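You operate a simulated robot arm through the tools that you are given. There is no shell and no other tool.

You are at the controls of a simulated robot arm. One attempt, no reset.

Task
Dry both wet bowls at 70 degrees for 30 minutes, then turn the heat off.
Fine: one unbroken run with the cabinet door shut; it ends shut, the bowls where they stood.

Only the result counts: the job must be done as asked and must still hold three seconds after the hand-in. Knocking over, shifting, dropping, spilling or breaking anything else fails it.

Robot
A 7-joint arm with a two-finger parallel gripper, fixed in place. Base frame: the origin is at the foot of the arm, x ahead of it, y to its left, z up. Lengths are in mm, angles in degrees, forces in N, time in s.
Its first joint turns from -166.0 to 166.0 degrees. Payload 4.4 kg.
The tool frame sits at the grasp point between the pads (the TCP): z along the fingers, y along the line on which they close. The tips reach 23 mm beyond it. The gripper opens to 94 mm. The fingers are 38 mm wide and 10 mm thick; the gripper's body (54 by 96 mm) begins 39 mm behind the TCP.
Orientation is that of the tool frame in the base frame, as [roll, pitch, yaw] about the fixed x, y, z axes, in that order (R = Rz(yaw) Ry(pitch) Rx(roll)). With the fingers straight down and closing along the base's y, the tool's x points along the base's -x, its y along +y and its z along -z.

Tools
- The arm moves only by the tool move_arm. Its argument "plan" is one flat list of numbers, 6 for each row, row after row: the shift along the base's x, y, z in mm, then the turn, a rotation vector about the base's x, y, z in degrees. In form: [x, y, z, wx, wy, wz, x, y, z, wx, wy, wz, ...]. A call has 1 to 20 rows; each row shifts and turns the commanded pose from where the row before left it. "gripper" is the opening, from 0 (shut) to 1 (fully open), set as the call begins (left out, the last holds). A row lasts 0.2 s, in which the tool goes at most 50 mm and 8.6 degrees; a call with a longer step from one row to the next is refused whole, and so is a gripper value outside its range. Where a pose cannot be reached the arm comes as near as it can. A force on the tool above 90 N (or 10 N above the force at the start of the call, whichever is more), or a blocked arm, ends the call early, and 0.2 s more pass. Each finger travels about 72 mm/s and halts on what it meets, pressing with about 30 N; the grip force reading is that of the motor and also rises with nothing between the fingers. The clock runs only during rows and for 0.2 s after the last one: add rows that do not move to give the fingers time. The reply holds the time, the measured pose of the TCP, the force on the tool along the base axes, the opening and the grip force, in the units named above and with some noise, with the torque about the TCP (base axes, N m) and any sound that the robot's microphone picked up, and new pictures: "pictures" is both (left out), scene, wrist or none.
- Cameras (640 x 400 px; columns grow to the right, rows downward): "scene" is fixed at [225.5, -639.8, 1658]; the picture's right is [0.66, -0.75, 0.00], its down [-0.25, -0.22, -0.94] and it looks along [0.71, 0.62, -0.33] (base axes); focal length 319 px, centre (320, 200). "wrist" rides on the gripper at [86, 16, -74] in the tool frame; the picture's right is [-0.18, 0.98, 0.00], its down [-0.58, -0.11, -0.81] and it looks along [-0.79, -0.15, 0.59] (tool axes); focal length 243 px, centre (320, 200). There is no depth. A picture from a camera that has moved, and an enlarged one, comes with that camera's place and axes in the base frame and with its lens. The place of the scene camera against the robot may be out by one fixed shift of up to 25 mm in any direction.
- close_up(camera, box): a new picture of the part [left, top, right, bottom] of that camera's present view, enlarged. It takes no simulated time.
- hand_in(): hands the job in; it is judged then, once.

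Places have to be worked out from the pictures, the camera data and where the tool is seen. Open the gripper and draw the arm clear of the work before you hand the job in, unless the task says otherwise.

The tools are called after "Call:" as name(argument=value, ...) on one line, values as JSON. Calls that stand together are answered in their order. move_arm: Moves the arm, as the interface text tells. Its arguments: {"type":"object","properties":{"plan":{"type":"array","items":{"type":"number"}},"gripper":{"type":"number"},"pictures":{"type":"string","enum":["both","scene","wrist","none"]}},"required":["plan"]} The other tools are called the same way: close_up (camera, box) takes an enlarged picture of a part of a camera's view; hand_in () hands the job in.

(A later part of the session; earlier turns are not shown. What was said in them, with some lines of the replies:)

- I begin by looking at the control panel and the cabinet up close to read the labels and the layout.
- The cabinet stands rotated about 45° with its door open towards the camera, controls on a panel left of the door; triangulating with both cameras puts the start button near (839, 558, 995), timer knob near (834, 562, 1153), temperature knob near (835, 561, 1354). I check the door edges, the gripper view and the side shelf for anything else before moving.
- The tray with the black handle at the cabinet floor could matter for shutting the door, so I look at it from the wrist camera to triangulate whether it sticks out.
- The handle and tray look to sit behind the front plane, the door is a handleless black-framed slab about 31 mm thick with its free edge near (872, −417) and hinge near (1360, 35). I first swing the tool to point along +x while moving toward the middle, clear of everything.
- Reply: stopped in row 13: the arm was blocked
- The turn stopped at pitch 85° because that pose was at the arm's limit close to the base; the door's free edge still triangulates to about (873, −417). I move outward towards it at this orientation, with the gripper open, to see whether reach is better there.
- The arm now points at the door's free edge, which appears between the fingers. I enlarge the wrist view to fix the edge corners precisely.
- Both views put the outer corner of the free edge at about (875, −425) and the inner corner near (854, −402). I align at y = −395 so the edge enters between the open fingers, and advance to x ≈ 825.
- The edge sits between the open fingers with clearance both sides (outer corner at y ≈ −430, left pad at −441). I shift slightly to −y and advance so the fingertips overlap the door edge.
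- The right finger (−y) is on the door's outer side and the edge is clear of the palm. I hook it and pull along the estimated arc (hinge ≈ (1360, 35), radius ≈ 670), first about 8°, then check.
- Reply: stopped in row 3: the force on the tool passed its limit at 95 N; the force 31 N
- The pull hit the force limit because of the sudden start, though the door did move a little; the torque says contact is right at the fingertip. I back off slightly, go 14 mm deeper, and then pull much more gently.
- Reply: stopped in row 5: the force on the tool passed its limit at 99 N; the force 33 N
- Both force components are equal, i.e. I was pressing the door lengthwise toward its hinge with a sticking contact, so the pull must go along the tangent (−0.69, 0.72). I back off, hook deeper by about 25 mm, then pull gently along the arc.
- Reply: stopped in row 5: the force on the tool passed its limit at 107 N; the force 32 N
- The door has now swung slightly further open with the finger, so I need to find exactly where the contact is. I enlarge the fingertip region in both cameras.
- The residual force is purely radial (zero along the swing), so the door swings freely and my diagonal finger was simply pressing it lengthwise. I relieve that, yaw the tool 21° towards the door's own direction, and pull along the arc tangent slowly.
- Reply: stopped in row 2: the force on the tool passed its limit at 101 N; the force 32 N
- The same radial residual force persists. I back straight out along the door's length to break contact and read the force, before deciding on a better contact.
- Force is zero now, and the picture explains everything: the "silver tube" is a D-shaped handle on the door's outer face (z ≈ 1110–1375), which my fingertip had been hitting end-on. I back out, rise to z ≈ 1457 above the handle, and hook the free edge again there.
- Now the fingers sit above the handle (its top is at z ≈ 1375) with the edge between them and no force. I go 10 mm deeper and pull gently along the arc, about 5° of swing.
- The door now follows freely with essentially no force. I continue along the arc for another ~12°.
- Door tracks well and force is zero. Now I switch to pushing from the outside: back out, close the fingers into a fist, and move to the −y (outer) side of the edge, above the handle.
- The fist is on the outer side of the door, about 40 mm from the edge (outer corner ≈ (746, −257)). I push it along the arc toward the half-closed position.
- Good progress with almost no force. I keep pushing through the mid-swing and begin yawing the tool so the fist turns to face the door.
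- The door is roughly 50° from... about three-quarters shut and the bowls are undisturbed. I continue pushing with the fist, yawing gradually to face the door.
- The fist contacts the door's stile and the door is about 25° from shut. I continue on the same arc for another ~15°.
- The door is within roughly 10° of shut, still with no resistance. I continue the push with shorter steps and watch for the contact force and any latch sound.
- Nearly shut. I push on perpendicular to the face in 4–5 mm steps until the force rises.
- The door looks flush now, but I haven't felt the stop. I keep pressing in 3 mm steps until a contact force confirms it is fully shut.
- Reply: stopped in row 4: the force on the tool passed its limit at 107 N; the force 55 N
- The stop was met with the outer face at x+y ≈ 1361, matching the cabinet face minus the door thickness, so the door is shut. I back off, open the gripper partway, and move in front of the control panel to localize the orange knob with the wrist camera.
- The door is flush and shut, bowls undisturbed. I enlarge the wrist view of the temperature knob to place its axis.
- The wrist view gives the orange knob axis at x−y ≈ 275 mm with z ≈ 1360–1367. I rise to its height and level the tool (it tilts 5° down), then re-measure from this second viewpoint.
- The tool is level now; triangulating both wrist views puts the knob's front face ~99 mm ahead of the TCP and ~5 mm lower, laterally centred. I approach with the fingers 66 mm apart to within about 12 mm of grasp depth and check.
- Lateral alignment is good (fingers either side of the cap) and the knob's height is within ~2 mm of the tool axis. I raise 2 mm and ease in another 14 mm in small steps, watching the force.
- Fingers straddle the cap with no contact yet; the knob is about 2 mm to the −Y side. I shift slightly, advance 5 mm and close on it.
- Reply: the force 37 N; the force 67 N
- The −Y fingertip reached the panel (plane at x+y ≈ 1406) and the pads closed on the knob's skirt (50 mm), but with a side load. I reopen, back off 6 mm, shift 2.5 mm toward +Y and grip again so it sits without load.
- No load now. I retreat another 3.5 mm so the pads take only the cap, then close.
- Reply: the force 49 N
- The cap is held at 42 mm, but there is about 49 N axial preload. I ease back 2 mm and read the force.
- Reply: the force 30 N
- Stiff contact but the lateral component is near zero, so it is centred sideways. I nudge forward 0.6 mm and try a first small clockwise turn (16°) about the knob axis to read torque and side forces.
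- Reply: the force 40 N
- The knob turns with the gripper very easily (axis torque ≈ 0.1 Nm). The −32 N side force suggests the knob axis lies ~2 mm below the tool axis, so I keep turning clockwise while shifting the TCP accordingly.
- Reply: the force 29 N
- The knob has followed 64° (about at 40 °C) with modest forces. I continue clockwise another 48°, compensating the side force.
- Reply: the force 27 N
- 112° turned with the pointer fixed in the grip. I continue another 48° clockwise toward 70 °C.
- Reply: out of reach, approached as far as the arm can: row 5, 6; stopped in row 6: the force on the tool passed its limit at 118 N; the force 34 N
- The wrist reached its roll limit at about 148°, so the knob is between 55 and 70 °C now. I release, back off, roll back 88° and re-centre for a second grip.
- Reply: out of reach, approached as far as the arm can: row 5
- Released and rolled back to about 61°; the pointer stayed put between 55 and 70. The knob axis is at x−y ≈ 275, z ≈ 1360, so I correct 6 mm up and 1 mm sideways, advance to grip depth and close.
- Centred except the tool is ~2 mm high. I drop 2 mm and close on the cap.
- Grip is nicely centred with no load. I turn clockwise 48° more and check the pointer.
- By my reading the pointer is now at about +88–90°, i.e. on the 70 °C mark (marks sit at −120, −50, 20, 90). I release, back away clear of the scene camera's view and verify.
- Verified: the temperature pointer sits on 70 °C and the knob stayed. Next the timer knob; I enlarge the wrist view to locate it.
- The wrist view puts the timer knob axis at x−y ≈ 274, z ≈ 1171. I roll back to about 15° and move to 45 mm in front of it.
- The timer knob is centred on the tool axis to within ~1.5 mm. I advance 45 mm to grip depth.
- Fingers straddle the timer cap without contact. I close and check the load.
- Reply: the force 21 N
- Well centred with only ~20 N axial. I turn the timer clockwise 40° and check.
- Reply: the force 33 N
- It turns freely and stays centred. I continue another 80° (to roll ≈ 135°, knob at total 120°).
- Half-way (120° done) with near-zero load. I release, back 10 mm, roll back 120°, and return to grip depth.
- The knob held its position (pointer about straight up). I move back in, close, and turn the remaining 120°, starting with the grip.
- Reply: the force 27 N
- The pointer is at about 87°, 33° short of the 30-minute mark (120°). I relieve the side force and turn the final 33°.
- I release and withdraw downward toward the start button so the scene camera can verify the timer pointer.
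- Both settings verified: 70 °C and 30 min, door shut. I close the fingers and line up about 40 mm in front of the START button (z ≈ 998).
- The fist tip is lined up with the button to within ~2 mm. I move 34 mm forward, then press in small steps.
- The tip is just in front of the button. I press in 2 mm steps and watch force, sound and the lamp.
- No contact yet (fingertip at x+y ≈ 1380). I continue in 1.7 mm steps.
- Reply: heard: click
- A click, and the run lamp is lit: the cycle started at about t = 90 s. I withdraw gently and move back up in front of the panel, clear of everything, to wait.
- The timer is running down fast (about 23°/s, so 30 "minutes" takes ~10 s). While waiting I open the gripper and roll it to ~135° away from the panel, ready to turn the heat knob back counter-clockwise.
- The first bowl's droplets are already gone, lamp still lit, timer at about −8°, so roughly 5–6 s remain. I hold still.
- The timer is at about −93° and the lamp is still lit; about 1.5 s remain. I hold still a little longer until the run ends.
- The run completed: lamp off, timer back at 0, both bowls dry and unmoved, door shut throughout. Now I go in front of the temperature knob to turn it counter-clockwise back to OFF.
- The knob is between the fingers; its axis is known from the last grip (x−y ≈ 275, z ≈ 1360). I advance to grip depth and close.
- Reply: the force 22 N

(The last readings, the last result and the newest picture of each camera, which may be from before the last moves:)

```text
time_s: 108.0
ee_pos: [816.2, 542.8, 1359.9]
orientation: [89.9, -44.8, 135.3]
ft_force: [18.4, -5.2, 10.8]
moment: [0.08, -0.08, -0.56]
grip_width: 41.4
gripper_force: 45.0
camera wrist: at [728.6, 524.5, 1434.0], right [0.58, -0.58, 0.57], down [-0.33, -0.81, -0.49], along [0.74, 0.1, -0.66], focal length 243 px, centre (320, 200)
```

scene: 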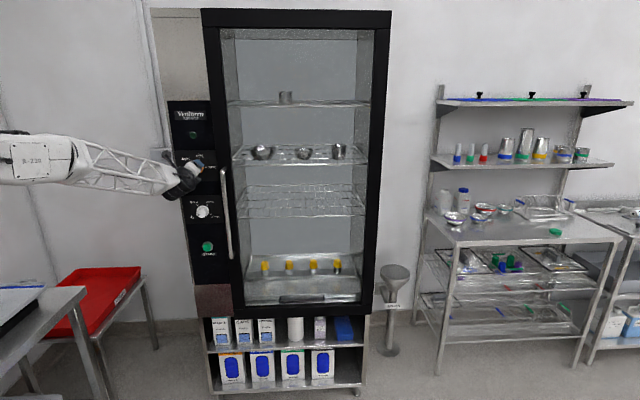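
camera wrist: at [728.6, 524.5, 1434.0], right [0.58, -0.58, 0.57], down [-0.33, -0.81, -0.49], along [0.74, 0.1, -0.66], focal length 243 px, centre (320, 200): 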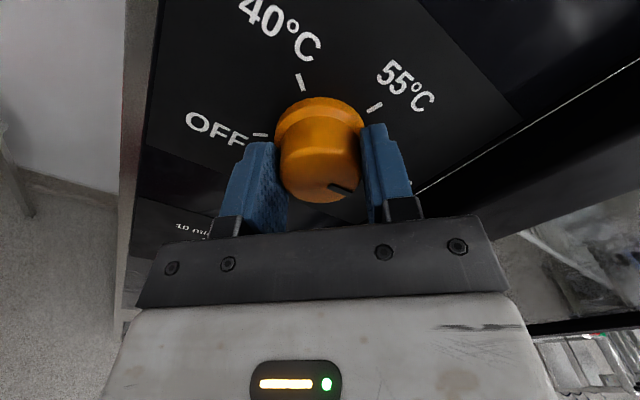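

Gripped with modest load. I start turning counter-clockwise, 64° first.

Call:
move_arm(plan=[0.3, -0.3, 0.3, -5.66, -5.66, 0, 0, 0, 0, -5.66, -5.66, 0, 0, 0, 0, -5.66, -5.66, 0, 0, 0, 0, -5.66, -5.66, 0, 0, 0, 0, -5.66, -5.66, 0, 0, 0, 0, -5.66, -5.66, 0, 0, 0, 0, -5.66, -5.66, 0, 0, 0, 0, -5.66, -5.66, 0, 0, 0, 0, 0, 0, 0], pictures="wrist")

```text
time_s: 110.0
ee_pos: [816.5, 541.6, 1359.3]
orientation: [90.2, 19.4, 135.3]
ft_force: [-22.0, -16.4, -3.8]
moment: [-0.09, 0.06, 0.29]
grip_width: 41.7
gripper_force: 44.4
camera wrist: at [702.2, 550.8, 1347.9], right [-0.1, 0.11, 0.99], down [-0.15, -0.98, 0.09], along [0.98, -0.14, 0.12], focal length 243 px, centre (320, 200)
```

wrist: 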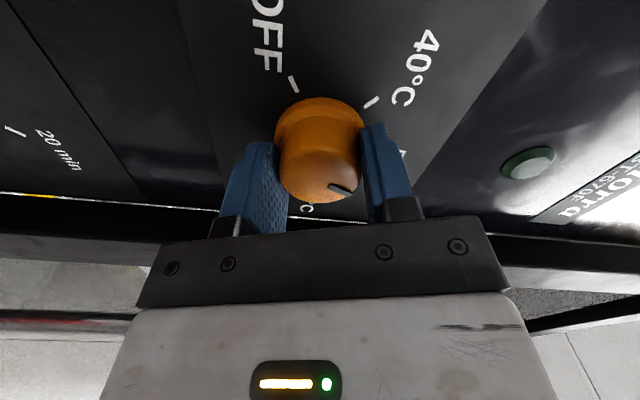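

It follows. I continue 72° more counter-clockwise (knob to about the 40 °C position).

Call:
move_arm(plan=[-0.4, -0.4, 0, -5.66, -5.66, 0, 0, 0, 0, -5.66, -5.66, 0, 0, 0, 0, -5.66, -5.66, 0, 0, 0, 0, -5.66, -5.66, 0, 0, 0, 0, -5.66, -5.66, 0, 0, 0, 0, -5.66, -5.66, 0, 0, 0, 0, -5.66, -5.66, 0, 0, 0, 0, -5.66, -5.66, 0, 0, 0, 0, -5.66, -5.66, 0, 0, 0, 0, 0, 0, 0], pictures="wrist")

Call:
close_up(camera="wrist", box=[160, 20, 480, 220])

```text
time_s: 112.2
ee_pos: [817.0, 540.7, 1358.4]
orientation: [-100.5, 88.6, -55.7]
ft_force: [21.5, 7.8, -11.0]
moment: [-0.52, 0.49, -0.28]
grip_width: 41.5
gripper_force: 45.3
camera wrist: at [753.8, 499.0, 1273.9], right [-0.7, 0.7, 0.16], down [-0.5, -0.63, 0.59], along [0.51, 0.33, 0.79], focal length 243 px, centre (320, 200)
```

wrist: 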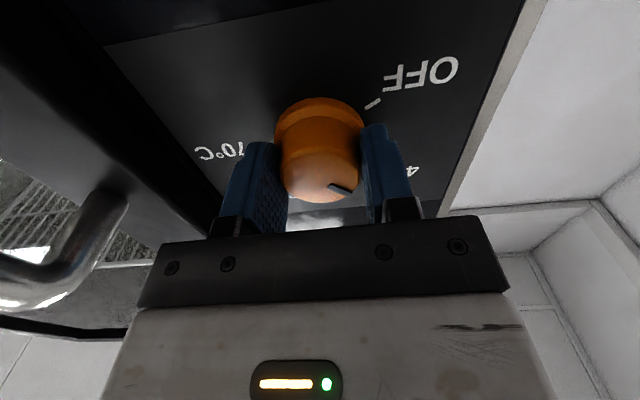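

```text
2.00 times, centred on (320, 120) of wrist
camera zoom: at [753.8, 499.0, 1273.9], right [-0.7, 0.7, 0.16], down [-0.5, -0.63, 0.59], along [0.51, 0.33, 0.79], focal length 485 px, centre (320, 360)
```

zoom: 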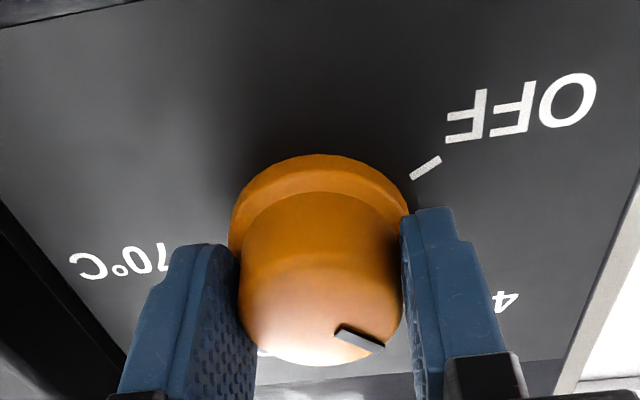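

The pointer is near 40 °C. I release, back off 11 mm, roll forward 88° for the last grip.

Call:
move_arm(plan=[0, 0, 0, 0, 0, 0, 0, 0, 0, 0, 0, 0, 0, 0, 0, 0, 0, 0, -8, -8, 1, 0, 0, 0, 0, 0, 0, 5.66, 5.66, 0, 0, 0, 0, 5.66, 5.66, 0, 0, 0, 0, 5.66, 5.66, 0, 0, 0, 0, 5.66, 5.66, 0, 0, 0, 0, 5.66, 5.66, 0, 0, 0, 0, 5.66, 5.66, 0, 0, 0, 0, 5.66, 5.66, 0, 0, 0, 0, 5.66, 5.66, 0, 0, 0, 0, 5.66, 5.66, 0, 0, 0, 0, 5.66, 5.66, 0, 0, 0, 0, 5.66, 5.66, 0, 0, 0, 0, 0, 0, 0], gripper=0.7)

Call:
close_up(camera="wrist", box=[160, 20, 480, 220])

Call:
close_up(camera="scene", box=[160, 140, 240, 190])

```text
time_s: 115.6
ee_pos: [807.3, 533.2, 1361.8]
orientation: [90.2, 3.2, 135.2]
ft_force: [0.8, 1.0, 0.1]
moment: [0.01, 0.02, 0.0]
grip_width: 65.6
gripper_force: 0.0
camera wrist: at [693.9, 542.6, 1374.1], right [0.09, -0.09, 0.99], down [-0.15, -0.99, -0.07], along [0.98, -0.14, -0.11], focal length 243 px, centre (320, 200)
```

scene: 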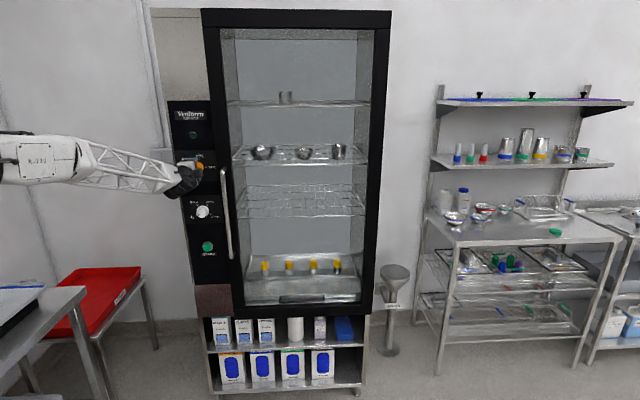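
wrist: 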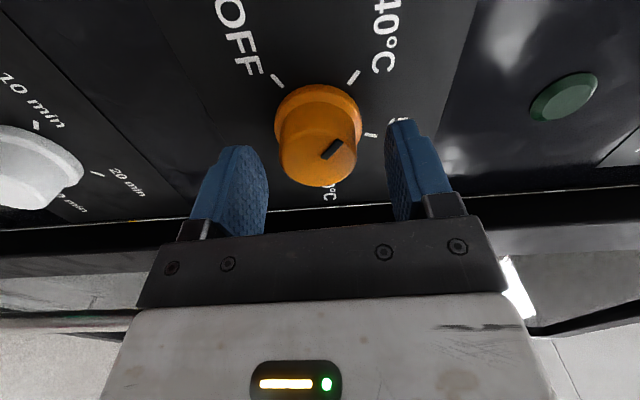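

```text
2.00 times, centred on (320, 120) of wrist
camera zoom: at [693.9, 542.6, 1374.1], right [0.09, -0.09, 0.99], down [-0.15, -0.99, -0.07], along [0.98, -0.14, -0.11], focal length 485 px, centre (320, 360)
```

zoom: 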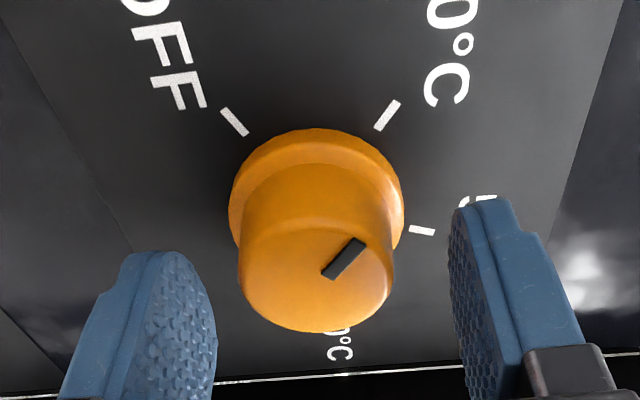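

```text
8.00 times, centred on (200, 165) of scene
camera zoom: at [225.5, -639.8, 1658.0], right [0.66, -0.75, 0.0], down [-0.25, -0.22, -0.94], along [0.71, 0.62, -0.33], focal length 2552 px, centre (1280, 480)
```

zoom: 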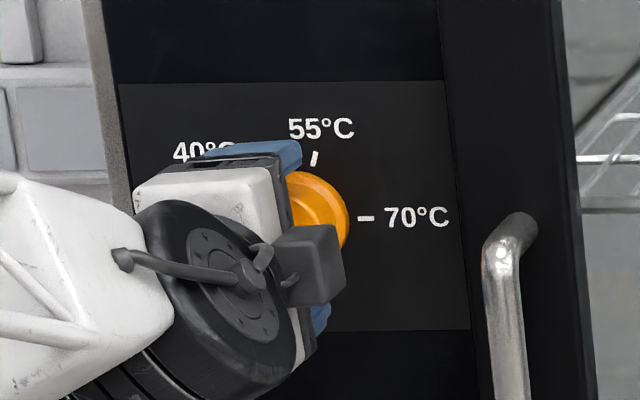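

The pointer stayed at about 40 °C. I move back in, grip, and turn the remaining ~75° counter-clockwise to OFF, first 56° and then a check.

Call:
move_arm(plan=[4.7, 4.6, -0.7, 0, 0, 0, 4.7, 4.6, -0.7, 0, 0, 0, 0, 0, 0, 0, 0, 0], pictures="none")

Call:
move_arm(plan=[0, 0, 0, 0, 0, 0, 0, 0, 0, 0, 0, 0, 0, 0, 0, 0, 0, 0], gripper=0, pictures="none")

Call:
move_arm(plan=[0, 0, 0, -5.66, -5.66, 0, 0, 0, 0, -5.66, -5.66, 0, 0, 0, 0, -5.66, -5.66, 0, 0, 0, 0, -5.66, -5.66, 0, 0, 0, 0, -5.66, -5.66, 0, 0, 0, 0, -5.66, -5.66, 0, 0, 0, 0, -5.66, -5.66, 0, 0, 0, 0, 0, 0, 0])

Call:
close_up(camera="wrist", box=[160, 20, 480, 220])

```text
time_s: 116.4
ee_pos: [817.6, 542.7, 1359.7]
orientation: [90.1, 3.2, 135.2]
ft_force: [-0.1, 0.5, 0.3]
moment: [-0.05, 0.01, 0.03]
grip_width: 65.8
gripper_force: 0.1
```

```text
time_s: 117.2
ee_pos: [817.2, 541.9, 1359.0]
orientation: [90.1, 3.2, 135.2]
ft_force: [-22.1, -19.5, -2.5]
moment: [0.16, -0.16, 0.0]
grip_width: 41.8
gripper_force: 30.0
```

```text
time_s: 119.0
ee_pos: [817.3, 542.2, 1358.8]
orientation: [90.5, 59.4, 135.4]
ft_force: [-47.1, -34.7, -15.9]
moment: [0.3, -0.29, 1.45]
grip_width: 41.7
gripper_force: 45.0
camera wrist: at [723.5, 530.8, 1295.1], right [-0.53, 0.53, 0.66], down [-0.29, -0.84, 0.45], along [0.8, 0.04, 0.6], focal length 243 px, centre (320, 200)
```

scene: 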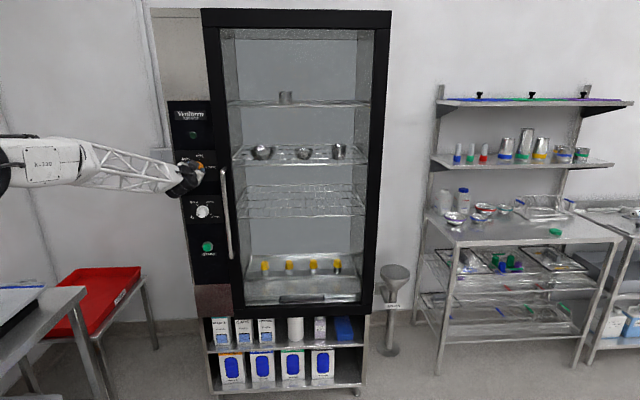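
wrist: 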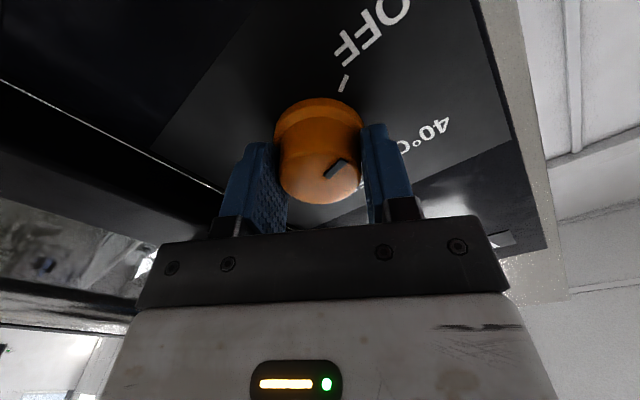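

```text
2.00 times, centred on (320, 120) of wrist
camera zoom: at [723.5, 530.8, 1295.1], right [-0.53, 0.53, 0.66], down [-0.29, -0.84, 0.45], along [0.8, 0.04, 0.6], focal length 485 px, centre (320, 360)
```

zoom: 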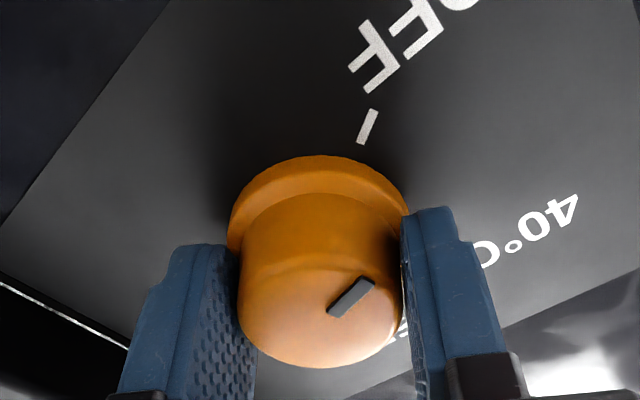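

The pointer is at about −100°, ~19° short of OFF (−120°). I relieve the axial load slightly and turn the last 19°.

Call:
move_arm(plan=[-0.6, -0.6, -0.3, -4.5, -4.5, 0, 0, 0, 0, -4.5, -4.5, 0, 0, 0, 0, -4.5, -4.5, 0, 0, 0, 0, 0, 0, 0])

Call:
close_up(camera="wrist", box=[160, 20, 480, 220])

```text
time_s: 120.0
ee_pos: [818.2, 541.5, 1360.2]
orientation: [90.8, 78.4, 135.5]
ft_force: [-1.6, -5.2, 2.9]
moment: [0.28, 0.23, -0.09]
grip_width: 41.6
gripper_force: 44.7
camera wrist: at [741.2, 513.2, 1280.3], right [-0.65, 0.66, 0.38], down [-0.41, -0.73, 0.55], along [0.64, 0.2, 0.75], focal length 243 px, centre (320, 200)
```

scene: 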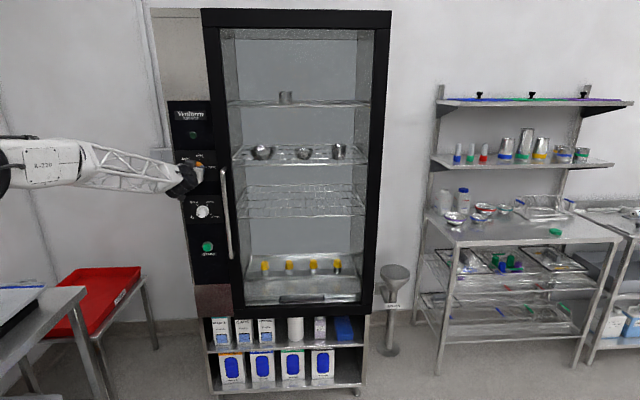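
wrist: 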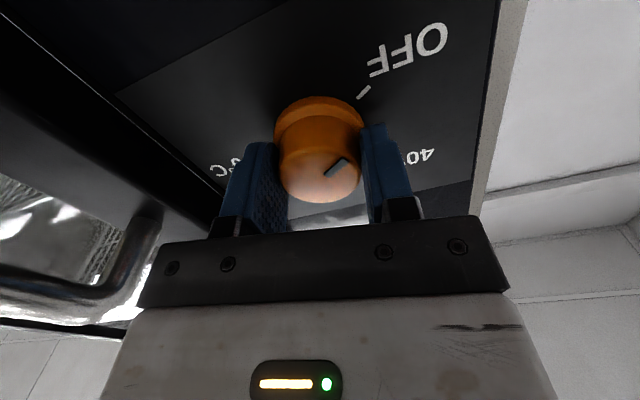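

```text
2.00 times, centred on (320, 120) of wrist
camera zoom: at [741.2, 513.2, 1280.3], right [-0.65, 0.66, 0.38], down [-0.41, -0.73, 0.55], along [0.64, 0.2, 0.75], focal length 485 px, centre (320, 360)
```

zoom: 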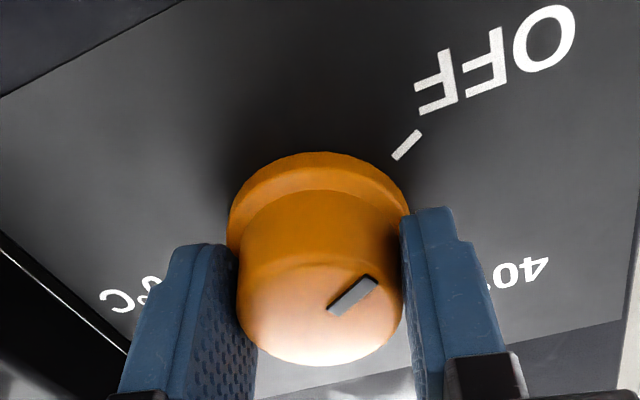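

By comparison with the initial picture the pointer is back at OFF within a few degrees. I release, retreat and verify in the scene camera.

Call:
move_arm(plan=[0, 0, 0, 0, 0, 0, 0, 0, 0, 0, 0, 0, 0, 0, 0, 0, 0, 0, -10, -10, 0, 0, 0, 0, -16, -16, 0, 0, 0, 0, -20, -20, 0, 0, 0, 0, -20, -20, 0, 0, 0, 0, -20, -15, -25, 0, 0, 0, -15, -5, -35, 0, 0, 0, -10, 0, -35, 0, 0, 0, 0, 0, -30, 0, 0, 0, 0, 0, 0, 0, 0, 0], gripper=0.7)

Call:
close_up(camera="scene", box=[160, 140, 240, 190])

Call:
close_up(camera="scene", box=[160, 190, 256, 250])

Call:
close_up(camera="scene", box=[190, 0, 310, 75])

```text
time_s: 122.6
ee_pos: [707.1, 457.0, 1233.7]
orientation: [91.0, 78.4, 135.9]
ft_force: [-0.8, 0.7, 0.3]
moment: [-0.01, 0.02, 0.0]
grip_width: 65.9
gripper_force: 0.1
camera wrist: at [630.5, 426.9, 1154.2], right [-0.65, 0.66, 0.38], down [-0.41, -0.73, 0.55], along [0.64, 0.2, 0.74], focal length 243 px, centre (320, 200)
```

scene: 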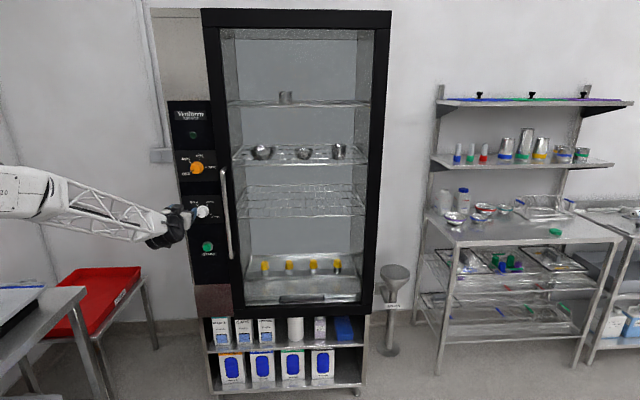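
wrist: 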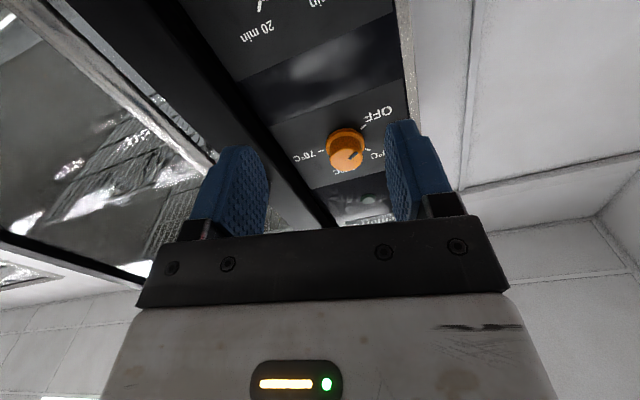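

```text
8.00 times, centred on (200, 165) of scene
camera zoom: at [225.5, -639.8, 1658.0], right [0.66, -0.75, 0.0], down [-0.25, -0.22, -0.94], along [0.71, 0.62, -0.33], focal length 2552 px, centre (1280, 480)
```

zoom: 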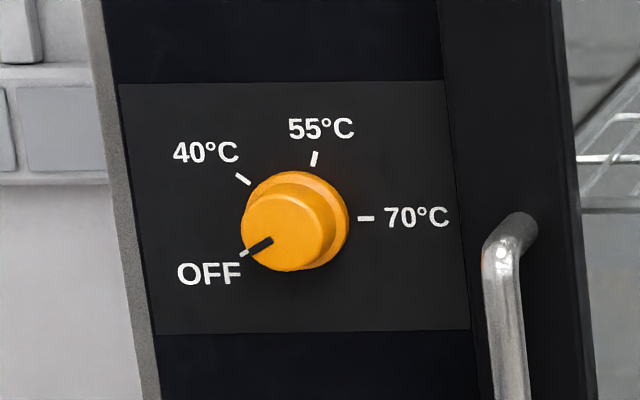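

```text
6.67 times, centred on (208, 220) of scene
camera zoom: at [225.5, -639.8, 1658.0], right [0.66, -0.75, 0.0], down [-0.25, -0.22, -0.94], along [0.71, 0.62, -0.33], focal length 2126 px, centre (1067, 67)
```

zoom: 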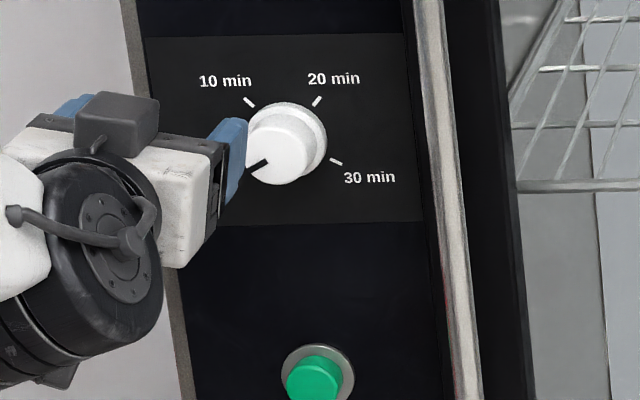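

```text
5.33 times, centred on (250, 38) of scene
camera zoom: at [225.5, -639.8, 1658.0], right [0.66, -0.75, 0.0], down [-0.25, -0.22, -0.94], along [0.71, 0.62, -0.33], focal length 1701 px, centre (693, 1067)
```

zoom: 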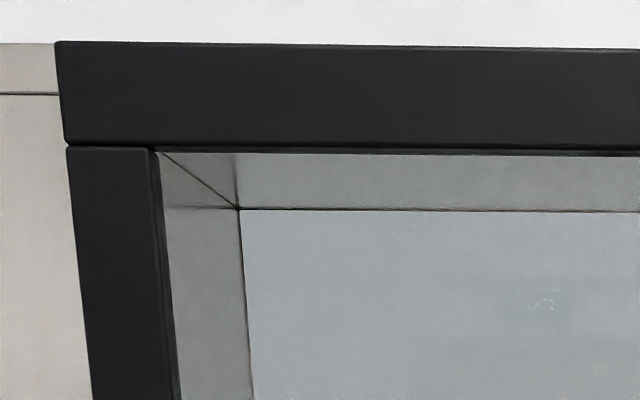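

The heat pointer is back on OFF exactly as at the start, timer at 0, door flush. I open the gripper fully and draw the arm well clear before handing in.

Call:
move_arm(plan=[-20, -20, 10, 0, 0, 0, -20, -20, 10, 0, 0, 0, -15, -25, 10, 0, 0, 0, -10, -25, 10, 0, 0, 0, -5, -25, 5, 0, 0, 0, 0, 0, 0, 0, 0, 0, 0, 0, 0, 0, 0, 0], gripper=1, pictures="scene")

Call:
close_up(camera="scene", box=[150, 80, 390, 230])

```text
time_s: 124.2
ee_pos: [636.2, 341.5, 1277.3]
orientation: [91.1, 78.5, 135.9]
ft_force: [0.5, 0.4, 0.8]
moment: [0.01, -0.01, -0.02]
grip_width: 94.0
gripper_force: 0.1
```

scene: 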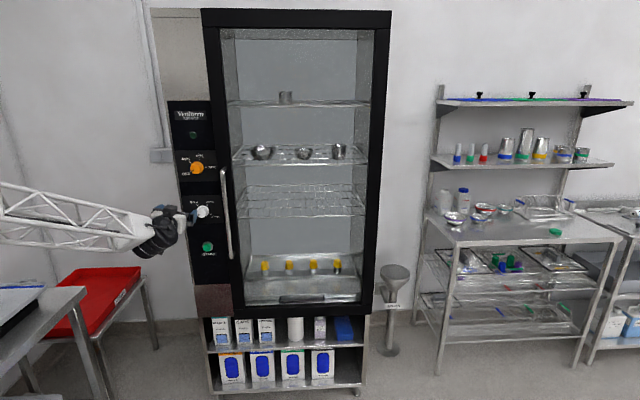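

```text
2.67 times, centred on (270, 155) of scene
camera zoom: at [225.5, -639.8, 1658.0], right [0.66, -0.75, 0.0], down [-0.25, -0.22, -0.94], along [0.71, 0.62, -0.33], focal length 851 px, centre (453, 320)
```

zoom: 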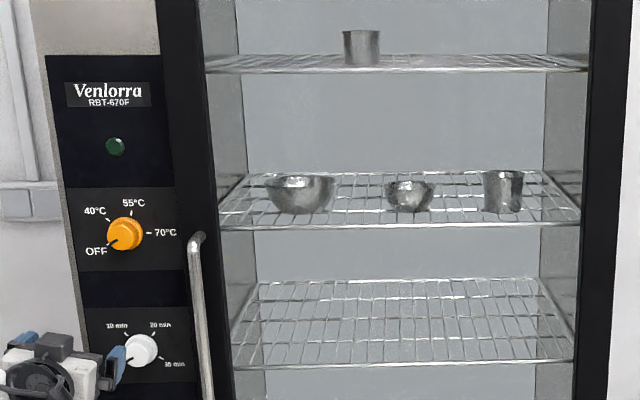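

Everything is as asked: both bowls are dry and in place, the run completed at 70 °C for 30 minutes with the door shut, the heat is OFF, the door is shut, and the arm is clear with the gripper open. I hand the job in.

Call:
hand_in()

```text
The job is handed in.
```

Both bowls are dry and still standing where they were, and I've handed the job in. I haven't seen a verdict on it.

- **Run:** the cabinet ran once, unbroken, at 70 °C for the full 30 minutes on its timer (about 12 s of simulated time). The door stayed shut throughout. The lamp went out and the timer returned to 0 before I touched anything.
- **Heat:** I turned the temperature knob back to OFF, and the camera showed the pointer on the OFF mark.
- **End state:** the door is shut, the gripper is open and the arm is clear of the cabinet. The last picture showed nothing else out of place.

Closing the door took several tries. My first pulls caught the handle on its outer face and tripped the force limit four times, which swung the door slightly further open before it closed. The arm hit its force limit twice more: once pressing the door fully shut, and once when the wrist ran out of roll while turning the temperature knob. I saw no damage from any of these.
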